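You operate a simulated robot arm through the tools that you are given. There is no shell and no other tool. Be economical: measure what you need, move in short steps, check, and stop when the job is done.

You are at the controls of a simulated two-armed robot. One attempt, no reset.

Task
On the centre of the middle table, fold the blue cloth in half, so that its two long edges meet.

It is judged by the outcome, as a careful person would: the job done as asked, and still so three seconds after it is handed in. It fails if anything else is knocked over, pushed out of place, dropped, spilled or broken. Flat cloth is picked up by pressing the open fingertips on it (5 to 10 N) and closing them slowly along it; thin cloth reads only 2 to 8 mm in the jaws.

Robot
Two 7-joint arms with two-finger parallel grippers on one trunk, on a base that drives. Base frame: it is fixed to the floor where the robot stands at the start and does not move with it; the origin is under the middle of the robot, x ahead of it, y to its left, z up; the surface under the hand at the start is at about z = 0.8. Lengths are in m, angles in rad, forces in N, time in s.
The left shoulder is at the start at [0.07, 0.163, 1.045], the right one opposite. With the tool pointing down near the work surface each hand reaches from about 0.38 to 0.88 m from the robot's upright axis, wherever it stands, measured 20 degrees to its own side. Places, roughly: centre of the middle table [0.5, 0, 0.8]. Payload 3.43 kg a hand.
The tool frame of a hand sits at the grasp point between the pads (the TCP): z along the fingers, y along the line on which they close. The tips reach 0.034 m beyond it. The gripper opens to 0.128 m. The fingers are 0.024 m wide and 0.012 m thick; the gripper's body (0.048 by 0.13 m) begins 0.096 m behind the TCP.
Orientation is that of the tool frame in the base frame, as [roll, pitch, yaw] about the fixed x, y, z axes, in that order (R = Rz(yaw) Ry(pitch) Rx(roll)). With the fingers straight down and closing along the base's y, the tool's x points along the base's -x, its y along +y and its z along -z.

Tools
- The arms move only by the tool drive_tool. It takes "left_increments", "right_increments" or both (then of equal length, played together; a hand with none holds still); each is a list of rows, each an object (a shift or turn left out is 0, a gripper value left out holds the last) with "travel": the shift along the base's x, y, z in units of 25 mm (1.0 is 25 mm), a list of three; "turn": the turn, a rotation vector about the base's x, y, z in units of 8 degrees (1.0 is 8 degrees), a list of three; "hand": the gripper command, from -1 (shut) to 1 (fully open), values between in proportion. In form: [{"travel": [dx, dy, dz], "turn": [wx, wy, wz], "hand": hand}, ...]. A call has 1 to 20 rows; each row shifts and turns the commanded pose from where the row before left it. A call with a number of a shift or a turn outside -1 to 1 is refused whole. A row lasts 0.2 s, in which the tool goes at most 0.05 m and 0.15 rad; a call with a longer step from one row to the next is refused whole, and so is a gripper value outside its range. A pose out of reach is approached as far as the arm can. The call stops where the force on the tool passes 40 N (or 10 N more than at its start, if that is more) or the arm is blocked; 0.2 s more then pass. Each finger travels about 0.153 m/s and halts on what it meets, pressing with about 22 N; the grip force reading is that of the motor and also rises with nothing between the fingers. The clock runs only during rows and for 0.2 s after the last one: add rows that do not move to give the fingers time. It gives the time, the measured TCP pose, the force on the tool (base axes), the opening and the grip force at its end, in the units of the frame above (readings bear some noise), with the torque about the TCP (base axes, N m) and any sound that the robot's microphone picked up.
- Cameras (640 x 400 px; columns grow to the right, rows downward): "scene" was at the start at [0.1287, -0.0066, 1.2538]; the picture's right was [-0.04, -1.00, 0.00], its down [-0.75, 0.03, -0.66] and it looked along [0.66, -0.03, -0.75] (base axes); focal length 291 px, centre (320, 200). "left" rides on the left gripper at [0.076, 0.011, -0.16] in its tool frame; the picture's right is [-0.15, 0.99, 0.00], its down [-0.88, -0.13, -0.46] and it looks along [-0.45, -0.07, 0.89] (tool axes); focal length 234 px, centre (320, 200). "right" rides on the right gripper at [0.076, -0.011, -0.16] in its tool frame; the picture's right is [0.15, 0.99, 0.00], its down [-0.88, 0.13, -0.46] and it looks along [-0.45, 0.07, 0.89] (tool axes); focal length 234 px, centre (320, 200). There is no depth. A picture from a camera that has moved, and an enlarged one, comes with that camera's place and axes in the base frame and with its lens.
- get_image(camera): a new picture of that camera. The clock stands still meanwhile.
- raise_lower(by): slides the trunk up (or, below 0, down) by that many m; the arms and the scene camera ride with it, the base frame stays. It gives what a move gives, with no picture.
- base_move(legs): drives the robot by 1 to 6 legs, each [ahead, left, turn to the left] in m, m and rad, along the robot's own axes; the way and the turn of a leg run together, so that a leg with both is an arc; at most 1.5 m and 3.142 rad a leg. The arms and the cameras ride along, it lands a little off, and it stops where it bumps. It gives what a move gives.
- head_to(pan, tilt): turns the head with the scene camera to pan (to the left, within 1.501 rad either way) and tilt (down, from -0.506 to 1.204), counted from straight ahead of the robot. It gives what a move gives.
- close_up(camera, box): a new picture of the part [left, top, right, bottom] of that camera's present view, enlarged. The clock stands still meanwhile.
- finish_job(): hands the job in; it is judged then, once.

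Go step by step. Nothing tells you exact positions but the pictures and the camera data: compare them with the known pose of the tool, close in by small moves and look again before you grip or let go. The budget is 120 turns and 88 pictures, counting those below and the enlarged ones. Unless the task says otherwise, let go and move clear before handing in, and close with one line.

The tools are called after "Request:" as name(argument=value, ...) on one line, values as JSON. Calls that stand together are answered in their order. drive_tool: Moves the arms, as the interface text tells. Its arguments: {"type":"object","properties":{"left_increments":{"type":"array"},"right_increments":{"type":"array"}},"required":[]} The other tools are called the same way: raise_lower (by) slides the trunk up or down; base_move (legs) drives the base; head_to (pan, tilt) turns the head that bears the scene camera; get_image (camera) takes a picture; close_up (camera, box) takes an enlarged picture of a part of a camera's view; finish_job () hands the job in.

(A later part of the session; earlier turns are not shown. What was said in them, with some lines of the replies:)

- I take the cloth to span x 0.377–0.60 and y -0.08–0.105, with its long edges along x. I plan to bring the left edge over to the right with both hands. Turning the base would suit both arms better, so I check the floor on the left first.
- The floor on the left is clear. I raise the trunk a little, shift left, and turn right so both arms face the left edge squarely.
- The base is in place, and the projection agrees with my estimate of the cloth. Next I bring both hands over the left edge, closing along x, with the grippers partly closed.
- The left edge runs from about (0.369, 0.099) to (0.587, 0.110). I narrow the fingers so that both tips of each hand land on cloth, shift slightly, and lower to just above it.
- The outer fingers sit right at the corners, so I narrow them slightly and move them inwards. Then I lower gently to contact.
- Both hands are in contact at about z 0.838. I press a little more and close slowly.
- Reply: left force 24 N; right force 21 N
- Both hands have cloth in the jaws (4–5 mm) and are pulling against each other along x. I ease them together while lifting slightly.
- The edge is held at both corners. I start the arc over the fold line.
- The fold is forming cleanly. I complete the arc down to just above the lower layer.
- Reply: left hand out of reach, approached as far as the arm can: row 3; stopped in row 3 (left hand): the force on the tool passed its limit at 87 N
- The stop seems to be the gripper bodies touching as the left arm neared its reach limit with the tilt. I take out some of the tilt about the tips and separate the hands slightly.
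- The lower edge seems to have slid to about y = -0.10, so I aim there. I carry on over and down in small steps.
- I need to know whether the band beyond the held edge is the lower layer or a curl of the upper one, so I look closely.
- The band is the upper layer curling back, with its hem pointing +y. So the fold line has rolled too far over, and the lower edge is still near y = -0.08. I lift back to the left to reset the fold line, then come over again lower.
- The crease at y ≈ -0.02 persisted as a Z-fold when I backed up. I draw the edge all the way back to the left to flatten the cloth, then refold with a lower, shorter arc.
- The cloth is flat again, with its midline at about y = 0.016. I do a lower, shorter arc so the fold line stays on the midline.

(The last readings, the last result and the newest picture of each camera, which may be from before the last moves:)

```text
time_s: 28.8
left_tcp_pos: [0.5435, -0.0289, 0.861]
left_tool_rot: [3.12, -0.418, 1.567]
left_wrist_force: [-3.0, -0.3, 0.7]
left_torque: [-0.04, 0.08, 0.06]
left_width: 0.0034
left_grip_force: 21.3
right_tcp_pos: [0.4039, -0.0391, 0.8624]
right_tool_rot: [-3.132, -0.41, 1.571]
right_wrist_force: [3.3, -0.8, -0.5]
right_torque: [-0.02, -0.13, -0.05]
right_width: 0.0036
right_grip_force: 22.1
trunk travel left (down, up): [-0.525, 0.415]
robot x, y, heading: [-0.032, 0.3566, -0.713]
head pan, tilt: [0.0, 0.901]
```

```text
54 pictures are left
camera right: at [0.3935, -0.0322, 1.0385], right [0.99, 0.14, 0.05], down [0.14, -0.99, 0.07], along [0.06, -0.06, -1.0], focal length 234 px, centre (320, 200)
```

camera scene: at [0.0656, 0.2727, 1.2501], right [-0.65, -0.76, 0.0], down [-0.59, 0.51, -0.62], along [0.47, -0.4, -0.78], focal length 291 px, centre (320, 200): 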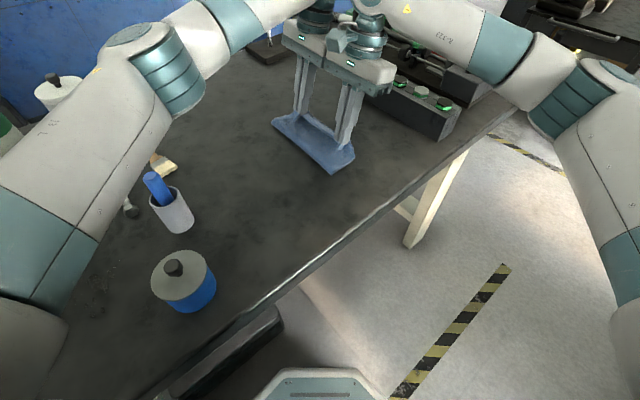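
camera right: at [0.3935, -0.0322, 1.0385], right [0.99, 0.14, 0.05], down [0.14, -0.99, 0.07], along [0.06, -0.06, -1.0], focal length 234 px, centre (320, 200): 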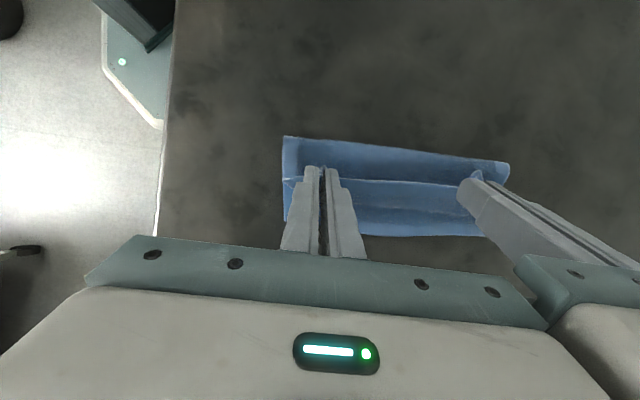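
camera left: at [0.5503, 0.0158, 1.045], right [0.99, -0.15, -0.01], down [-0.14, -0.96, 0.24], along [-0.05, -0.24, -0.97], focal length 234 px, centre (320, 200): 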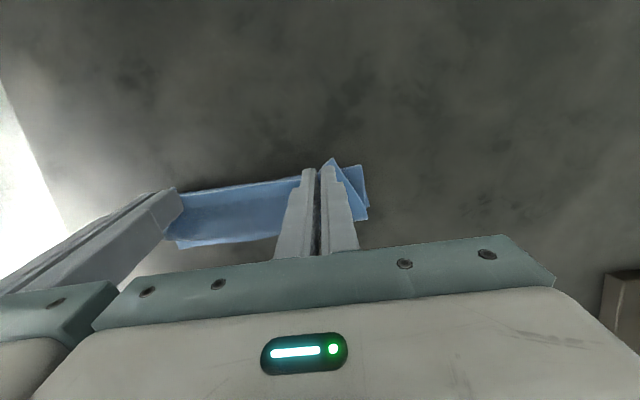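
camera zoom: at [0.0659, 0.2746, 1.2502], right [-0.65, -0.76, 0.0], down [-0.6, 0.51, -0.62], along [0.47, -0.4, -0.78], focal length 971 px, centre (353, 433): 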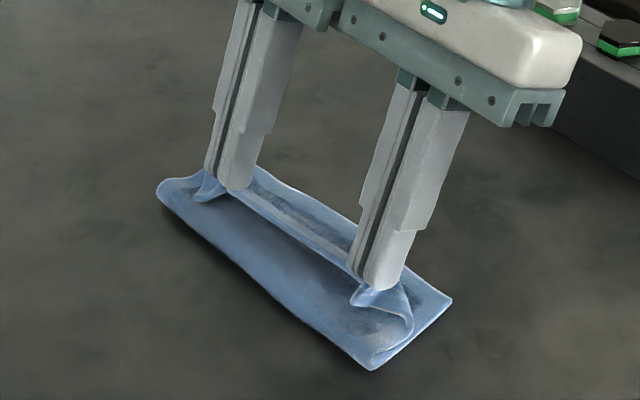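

The fold line is now at y ≈ 0.01–0.02, right on the midline. I lower gently with a bit more tilt before release.

Request:
drive_tool(left_increments=[{"travel": [0, -0.11, -0.18], "turn": [0.3, 0, 0]}, {"travel": [0, -0.11, -0.18], "turn": [0.3, 0, 0]}, {"travel": [0, -0.11, -0.18], "turn": [0.3, 0, 0]}, {"travel": [0, -0.11, -0.18], "turn": [0.3, 0, 0]}, {}], right_increments=[{"travel": [0, -0.11, -0.18], "turn": [0.3, 0, 0]}, {"travel": [0, -0.11, -0.18], "turn": [0.3, 0, 0]}, {"travel": [0, -0.11, -0.18], "turn": [0.3, 0, 0]}, {"travel": [0, -0.11, -0.18], "turn": [0.3, 0, 0]}, {}])

Request:
close_up(camera="scene", box=[230, 70, 390, 190])

Request:
close_up(camera="left", box=[90, 60, 390, 250])

```text
time_s: 30.0
left_tcp_pos: [0.5423, -0.0399, 0.8454]
left_tool_rot: [3.12, -0.584, 1.567]
left_wrist_force: [-3.9, 0.4, 4.5]
left_torque: [0.02, 0.17, 0.06]
left_width: 0.0034
left_grip_force: 21.9
right_tcp_pos: [0.4025, -0.0493, 0.8449]
right_tool_rot: [-3.133, -0.578, 1.574]
right_wrist_force: [4.9, 1.1, 1.0]
right_torque: [0.01, -0.15, -0.04]
right_width: 0.0035
right_grip_force: 22.2
trunk travel left (down, up): [-0.525, 0.415]
robot x, y, heading: [-0.0307, 0.3581, -0.71]
head pan, tilt: [0.0, 0.901]
```

```text
3.33 times, centred on (310, 130) of scene
camera zoom: at [0.0655, 0.2743, 1.2503], right [-0.65, -0.76, 0.0], down [-0.59, 0.51, -0.62], along [0.47, -0.4, -0.78], focal length 971 px, centre (353, 433)
```

zoom: 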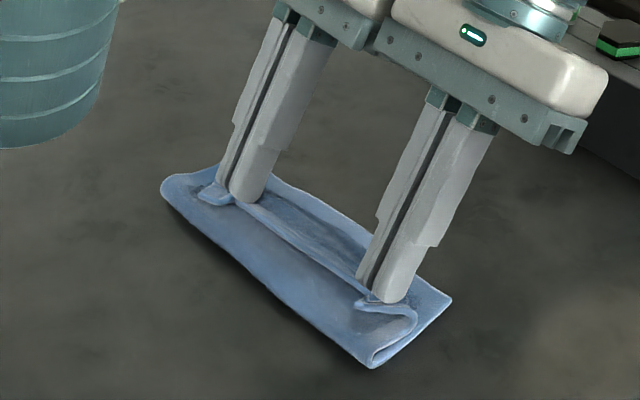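

```text
2.11 times, centred on (240, 155) of left
camera zoom: at [0.5499, -0.0661, 1.0205], right [0.99, -0.14, -0.06], down [-0.14, -0.98, -0.11], along [-0.05, 0.11, -0.99], focal length 493 px, centre (488, 295)
```

zoom: 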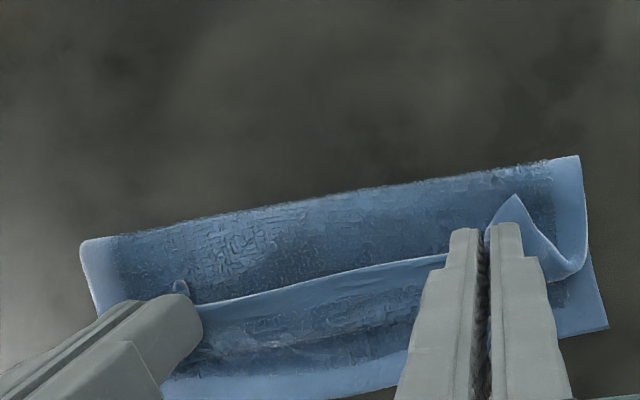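

The lower hem shows correctly beyond the curl. I open the fingers slowly and check before withdrawing.

Request:
drive_tool(left_increments=[{"hand": -0.9}, {"hand": -0.8}, {"hand": -0.7}, {"hand": -0.6}, {"hand": -0.5}, {}], right_increments=[{"hand": -0.9}, {"hand": -0.8}, {"hand": -0.7}, {"hand": -0.6}, {"hand": -0.5}, {}])

Request:
close_up(camera="scene", box=[230, 70, 390, 190])

Request:
close_up(camera="left", box=[90, 60, 390, 250])

```text
time_s: 31.4
left_tcp_pos: [0.5428, -0.0421, 0.8446]
left_tool_rot: [3.12, -0.584, 1.566]
left_wrist_force: [-0.2, 0.2, 2.2]
left_torque: [0.02, -0.03, -0.01]
left_width: 0.0308
left_grip_force: 0.0
right_tcp_pos: [0.4028, -0.051, 0.8455]
right_tool_rot: [-3.132, -0.577, 1.57]
right_wrist_force: [-0.2, 0.0, 1.4]
right_torque: [0.03, 0.03, -0.01]
right_width: 0.0314
right_grip_force: 0.1
trunk travel left (down, up): [-0.525, 0.415]
robot x, y, heading: [-0.0304, 0.3618, -0.712]
head pan, tilt: [0.0, 0.901]
```

```text
3.33 times, centred on (310, 130) of scene
camera zoom: at [0.0654, 0.2738, 1.2502], right [-0.65, -0.76, 0.0], down [-0.59, 0.51, -0.62], along [0.47, -0.4, -0.78], focal length 971 px, centre (353, 433)
```

zoom: 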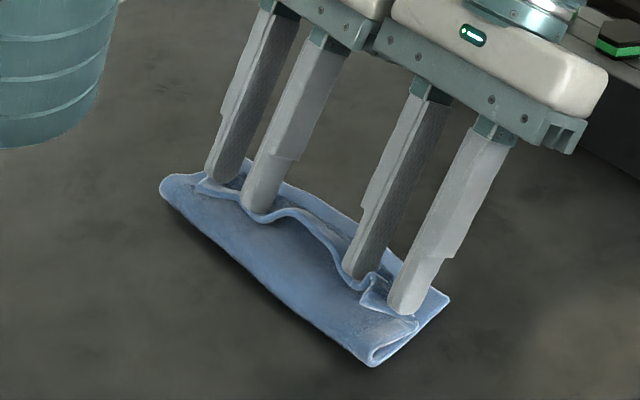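

```text
2.11 times, centred on (240, 155) of left
camera zoom: at [0.5499, -0.0663, 1.0201], right [0.99, -0.14, -0.06], down [-0.14, -0.98, -0.11], along [-0.05, 0.12, -0.99], focal length 493 px, centre (488, 295)
```

zoom: 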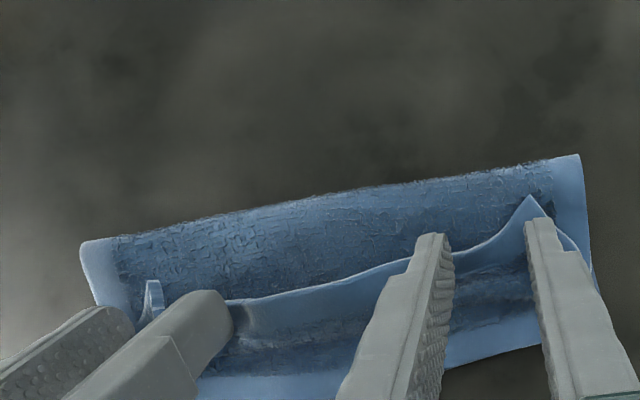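

The cloth is free and the fingers rest on top of it. I back out along the fingers and see how the hem settles.

Request:
drive_tool(left_increments=[{"travel": [0, -0.3, 0.5]}, {"travel": [0, -0.4, 0.8]}, {"travel": [0, -0.3, 0.9]}, {"travel": [0, 0, 0.9]}, {"travel": [0, 0, 0.9]}, {}], right_increments=[{"travel": [0, -0.3, 0.5]}, {"travel": [0, -0.4, 0.8]}, {"travel": [0, -0.3, 0.9]}, {"travel": [0, 0, 0.9]}, {"travel": [0, 0, 0.9]}, {}])

Request:
close_up(camera="scene", box=[230, 70, 390, 190])

Request:
get_image(camera="left")

```text
time_s: 32.5
left_tcp_pos: [0.538, -0.0471, 0.934]
left_tool_rot: [3.114, -0.58, 1.577]
left_wrist_force: [0.3, 0.0, 0.1]
left_torque: [0.01, 0.01, 0.04]
left_width: 0.0319
left_grip_force: 0.1
left hand out of reach, approached as far as the arm can: row 2, 3, 4, 5
right_tcp_pos: [0.4029, -0.0743, 0.9329]
right_tool_rot: [-3.128, -0.578, 1.576]
right_wrist_force: [0.0, -0.6, -0.4]
right_torque: [-0.03, -0.02, 0.02]
right_width: 0.0322
right_grip_force: 0.1
trunk travel left (down, up): [-0.525, 0.415]
robot x, y, heading: [-0.0295, 0.3656, -0.708]
head pan, tilt: [0.0, 0.901]
stopped in row 5 (right hand): the force on the tool passed its limit at 46 N (the readings are from after the stop); the commanded pose is now the measured one
```

```text
3.33 times, centred on (310, 130) of scene
camera zoom: at [0.0661, 0.274, 1.25], right [-0.65, -0.76, 0.0], down [-0.6, 0.51, -0.62], along [0.47, -0.4, -0.78], focal length 971 px, centre (353, 433)
```

zoom: 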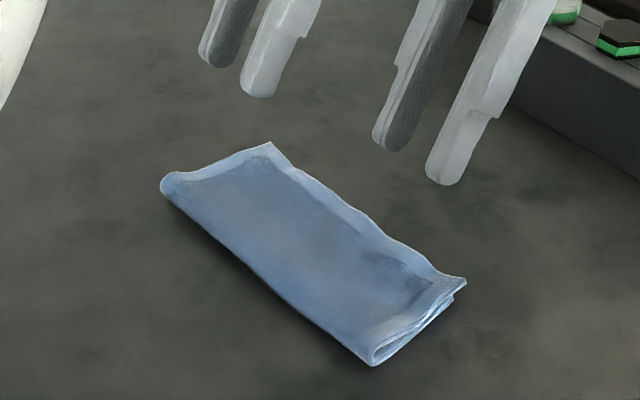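

```text
48 pictures are left
camera left: at [0.544, -0.0704, 1.1099], right [0.99, -0.13, -0.06], down [-0.14, -0.99, -0.1], along [-0.04, 0.11, -0.99], focal length 234 px, centre (320, 200)
```

left: 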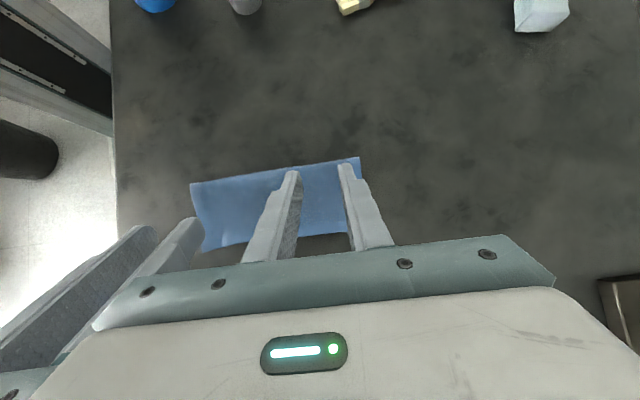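

Excellent: the hem sprang out by itself and the edges nearly meet. I untangle the hands, undo the tilt and look from above.

Request:
drive_tool(left_increments=[{"travel": [0.3, 0.4, 0.2], "turn": [-0.9, 0, 0]}, {"travel": [0.4, 0.6, 0.4], "turn": [-0.9, 0, 0]}, {"travel": [0.4, 0.8, 0.4], "turn": [-0.9, 0, 0]}, {"travel": [0.4, 0.9, 0.4], "turn": [-0.9, 0, 0]}, {"travel": [0.4, 0.9, 0.4], "turn": [-0.6, 0, 0]}, {"travel": [0.4, 0.9, 0.4]}, {}], right_increments=[{"travel": [-0.4, 0.3, 0.2], "turn": [-0.9, 0, 0]}, {"travel": [-0.6, 0.3, 0.4], "turn": [-0.9, 0, 0]}, {"travel": [-0.6, 0.3, 0.4], "turn": [-0.9, 0, 0]}, {"travel": [-0.6, 0.3, 0.4], "turn": [-0.9, 0, 0]}, {"travel": [-0.6, 0.3, 0.4], "turn": [-0.6, 0, 0]}, {"travel": [-0.6, 0.3, 0.4]}, {}])

Request:
get_image(camera="scene")

Request:
close_up(camera="scene", box=[250, 90, 370, 180])

Request:
get_image(camera="left")

Request:
get_image(camera="right")

```text
time_s: 34.1
left_tcp_pos: [0.5957, 0.0658, 0.9889]
left_tool_rot: [3.117, 0.008, 1.577]
left_wrist_force: [0.2, 1.2, -0.2]
left_torque: [0.0, 0.0, 0.0]
left_width: 0.0319
left_grip_force: 0.0
right_tcp_pos: [0.3168, -0.0288, 0.988]
right_tool_rot: [-3.124, 0.012, 1.577]
right_wrist_force: [0.3, 0.6, 0.3]
right_torque: [0.0, -0.01, 0.0]
right_width: 0.032
right_grip_force: 0.1
trunk travel left (down, up): [-0.525, 0.415]
robot x, y, heading: [-0.0289, 0.3604, -0.703]
head pan, tilt: [0.0, 0.901]
```

```text
47 pictures are left
camera scene: at [0.0658, 0.2733, 1.2501], right [-0.65, -0.76, 0.0], down [-0.59, 0.51, -0.62], along [0.47, -0.4, -0.78], focal length 291 px, centre (320, 200)
```

scene: 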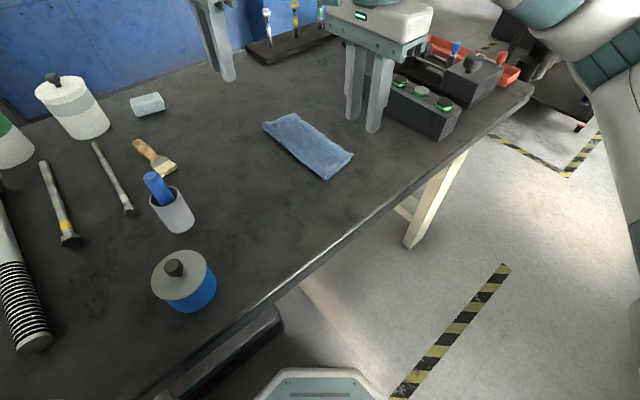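

```text
4.44 times, centred on (310, 135) of scene
camera zoom: at [0.0658, 0.2733, 1.2501], right [-0.65, -0.76, 0.0], down [-0.59, 0.51, -0.62], along [0.47, -0.4, -0.78], focal length 1294 px, centre (364, 489)
```

zoom: 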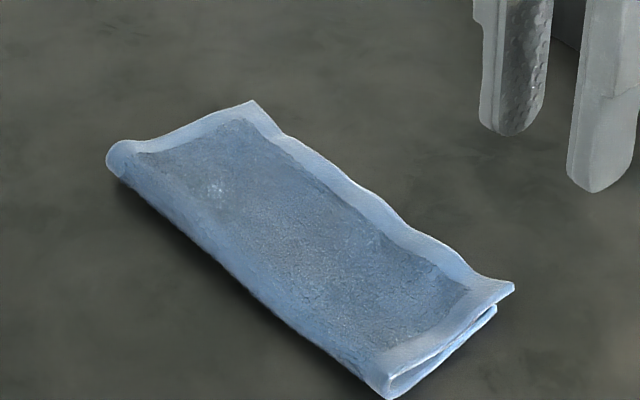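

```text
45 pictures are left
camera left: at [0.6012, 0.1425, 1.1489], right [0.99, -0.14, 0.03], down [-0.14, -0.88, 0.46], along [-0.04, -0.46, -0.89], focal length 234 px, centre (320, 200)
```

left: 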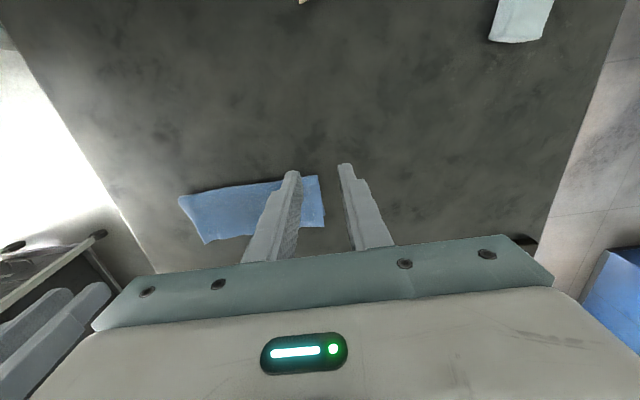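

```text
44 pictures are left
camera right: at [0.3077, 0.0489, 1.1464], right [0.99, 0.15, -0.02], down [0.14, -0.88, 0.46], along [0.05, -0.46, -0.89], focal length 234 px, centre (320, 200)
```

right: 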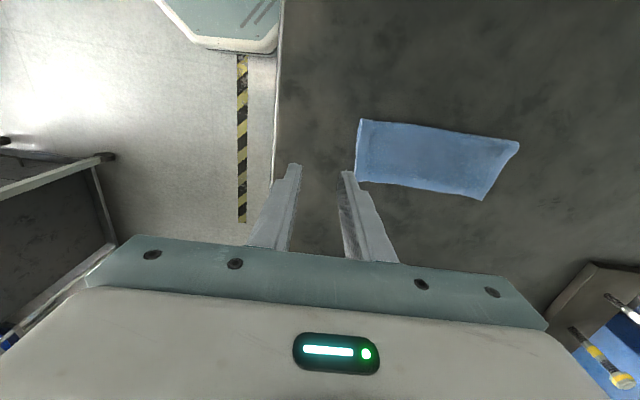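

The fold is nearly right. I check the matching edges from the far side by close-ups, since the upper edge may overhang slightly at the near corner.

Request:
close_up(camera="right", box=[340, 100, 540, 225])

Request:
close_up(camera="scene", box=[320, 130, 370, 185])

```text
3.20 times, centred on (440, 162) of right
camera zoom: at [0.3077, 0.0489, 1.1464], right [0.99, 0.15, -0.02], down [0.14, -0.88, 0.46], along [0.05, -0.46, -0.89], focal length 749 px, centre (-64, 320)
```

zoom: 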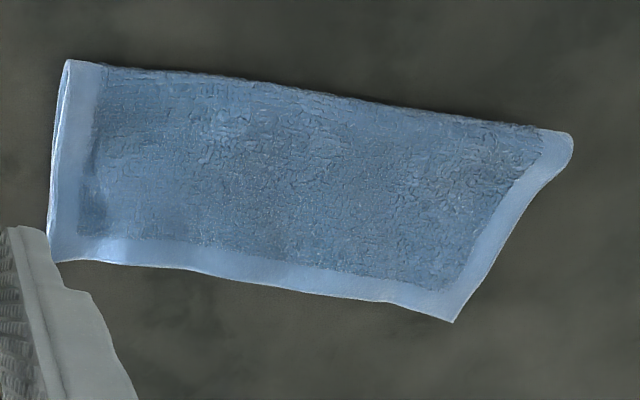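

```text
7.27 times, centred on (345, 158) of scene
camera zoom: at [0.0658, 0.2733, 1.2501], right [-0.65, -0.76, 0.0], down [-0.59, 0.51, -0.62], along [0.47, -0.4, -0.78], focal length 2118 px, centre (138, 509)
```

zoom: 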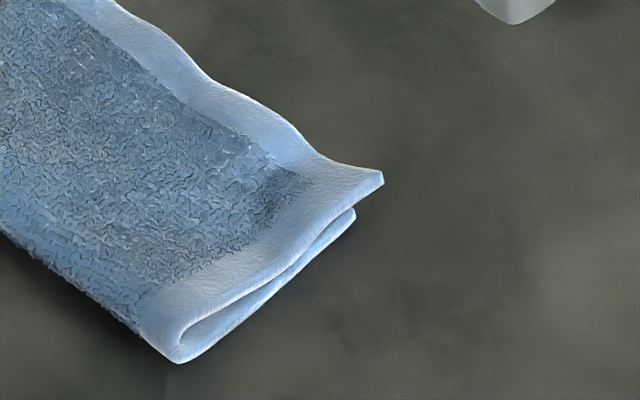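

Estimates put the upper edge within about 1 cm of the lower one. I take a look from the -y side with the right hand's camera.

Request:
drive_tool(left_increments=[{"travel": [0, 0.5, 0]}, {"travel": [0, 0.5, 0]}, {"travel": [0, 0.5, 0]}, {"travel": [0, 0.5, 0]}, {}, {}, {}, {}, {}], right_increments=[{"travel": [0.6, -0.85, 0.3], "turn": [0.7, 0, 0]}, {"travel": [0.6, -0.85, 0.3], "turn": [0.7, 0, 0]}, {"travel": [0.6, -0.85, 0.3], "turn": [0.7, 0, 0]}, {"travel": [0.6, -0.85, 0.2], "turn": [0.7, 0, 0]}, {"travel": [0.6, -0.85, 0], "turn": [0.7, 0, 0]}, {"travel": [0.6, -0.85, 0], "turn": [0.7, 0, 0]}, {"travel": [0.6, -0.85, 0], "turn": [0.7, 0, 0]}, {"travel": [0.6, -0.85, 0], "turn": [0.7, 0, 0]}, {}])

Request:
get_image(camera="right")

```text
time_s: 36.1
left_tcp_pos: [0.5939, 0.1154, 0.9903]
left_tool_rot: [3.117, 0.009, 1.577]
left_wrist_force: [0.7, -0.3, -0.2]
left_torque: [0.03, -0.04, -0.03]
left_width: 0.032
left_grip_force: 0.1
right_tcp_pos: [0.4315, -0.1933, 1.0162]
right_tool_rot: [-3.131, -0.742, 1.579]
right_wrist_force: [-0.7, 0.4, 0.2]
right_torque: [0.04, -0.03, -0.04]
right_width: 0.0321
right_grip_force: 0.0
right hand out of reach, approached as far as the arm can: row 8
trunk travel left (down, up): [-0.525, 0.415]
robot x, y, heading: [-0.0355, 0.3581, -0.711]
head pan, tilt: [0.0, 0.901]
```

```text
41 pictures are left
camera right: at [0.4211, -0.2452, 1.1837], right [0.99, 0.12, 0.09], down [0.14, -0.96, -0.26], along [0.06, 0.27, -0.96], focal length 234 px, centre (320, 200)
```

right: 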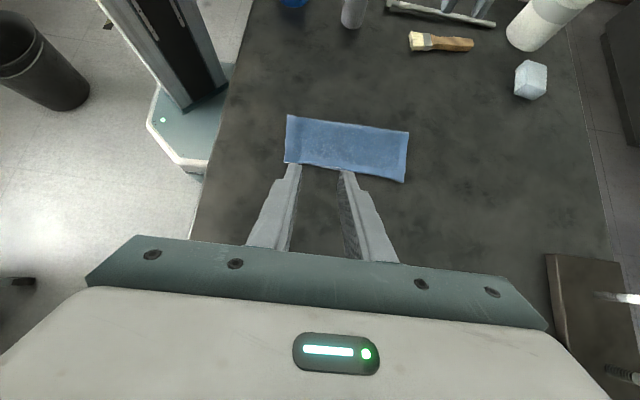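

Request:
close_up(camera="right", box=[270, 105, 420, 195])

Request:
close_up(camera="scene", box=[250, 100, 330, 160])

```text
4.27 times, centred on (345, 150) of right
camera zoom: at [0.4211, -0.2452, 1.1837], right [0.99, 0.12, 0.09], down [0.14, -0.96, -0.26], along [0.06, 0.27, -0.96], focal length 999 px, centre (213, 413)
```

zoom: 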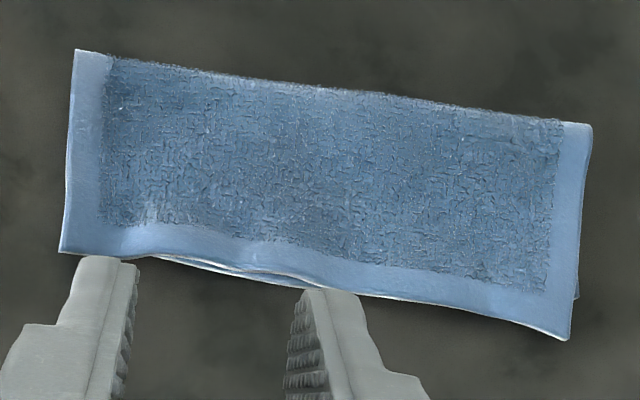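

```text
6.67 times, centred on (290, 130) of scene
camera zoom: at [0.0653, 0.2727, 1.2501], right [-0.65, -0.76, 0.0], down [-0.59, 0.51, -0.62], along [0.47, -0.4, -0.78], focal length 1941 px, centre (520, 667)
```

zoom: 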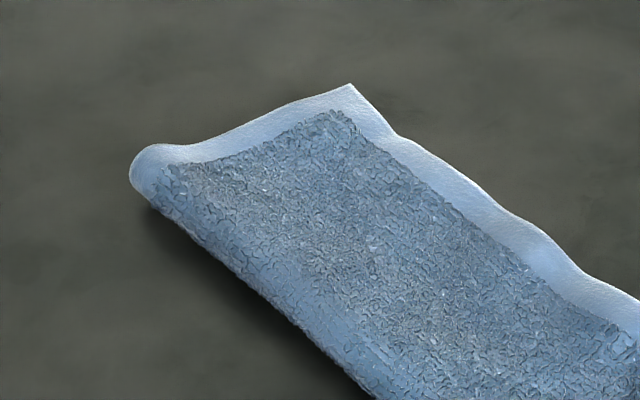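

Seen from the -y side, the two long edges run together along the middle to within a few mm. The far corner overhangs by about 1 cm. The cloth lies flat and stable, both hands are open and clear above it, and nothing else has been disturbed, so I hand it in.

Request:
finish_job()

```text
The job is handed in.
```

The blue cloth is folded in half on the middle table with its long edges together to within a few mm, apart from about 1 cm of overhang at the far corner; both hands are clear and nothing else was moved.
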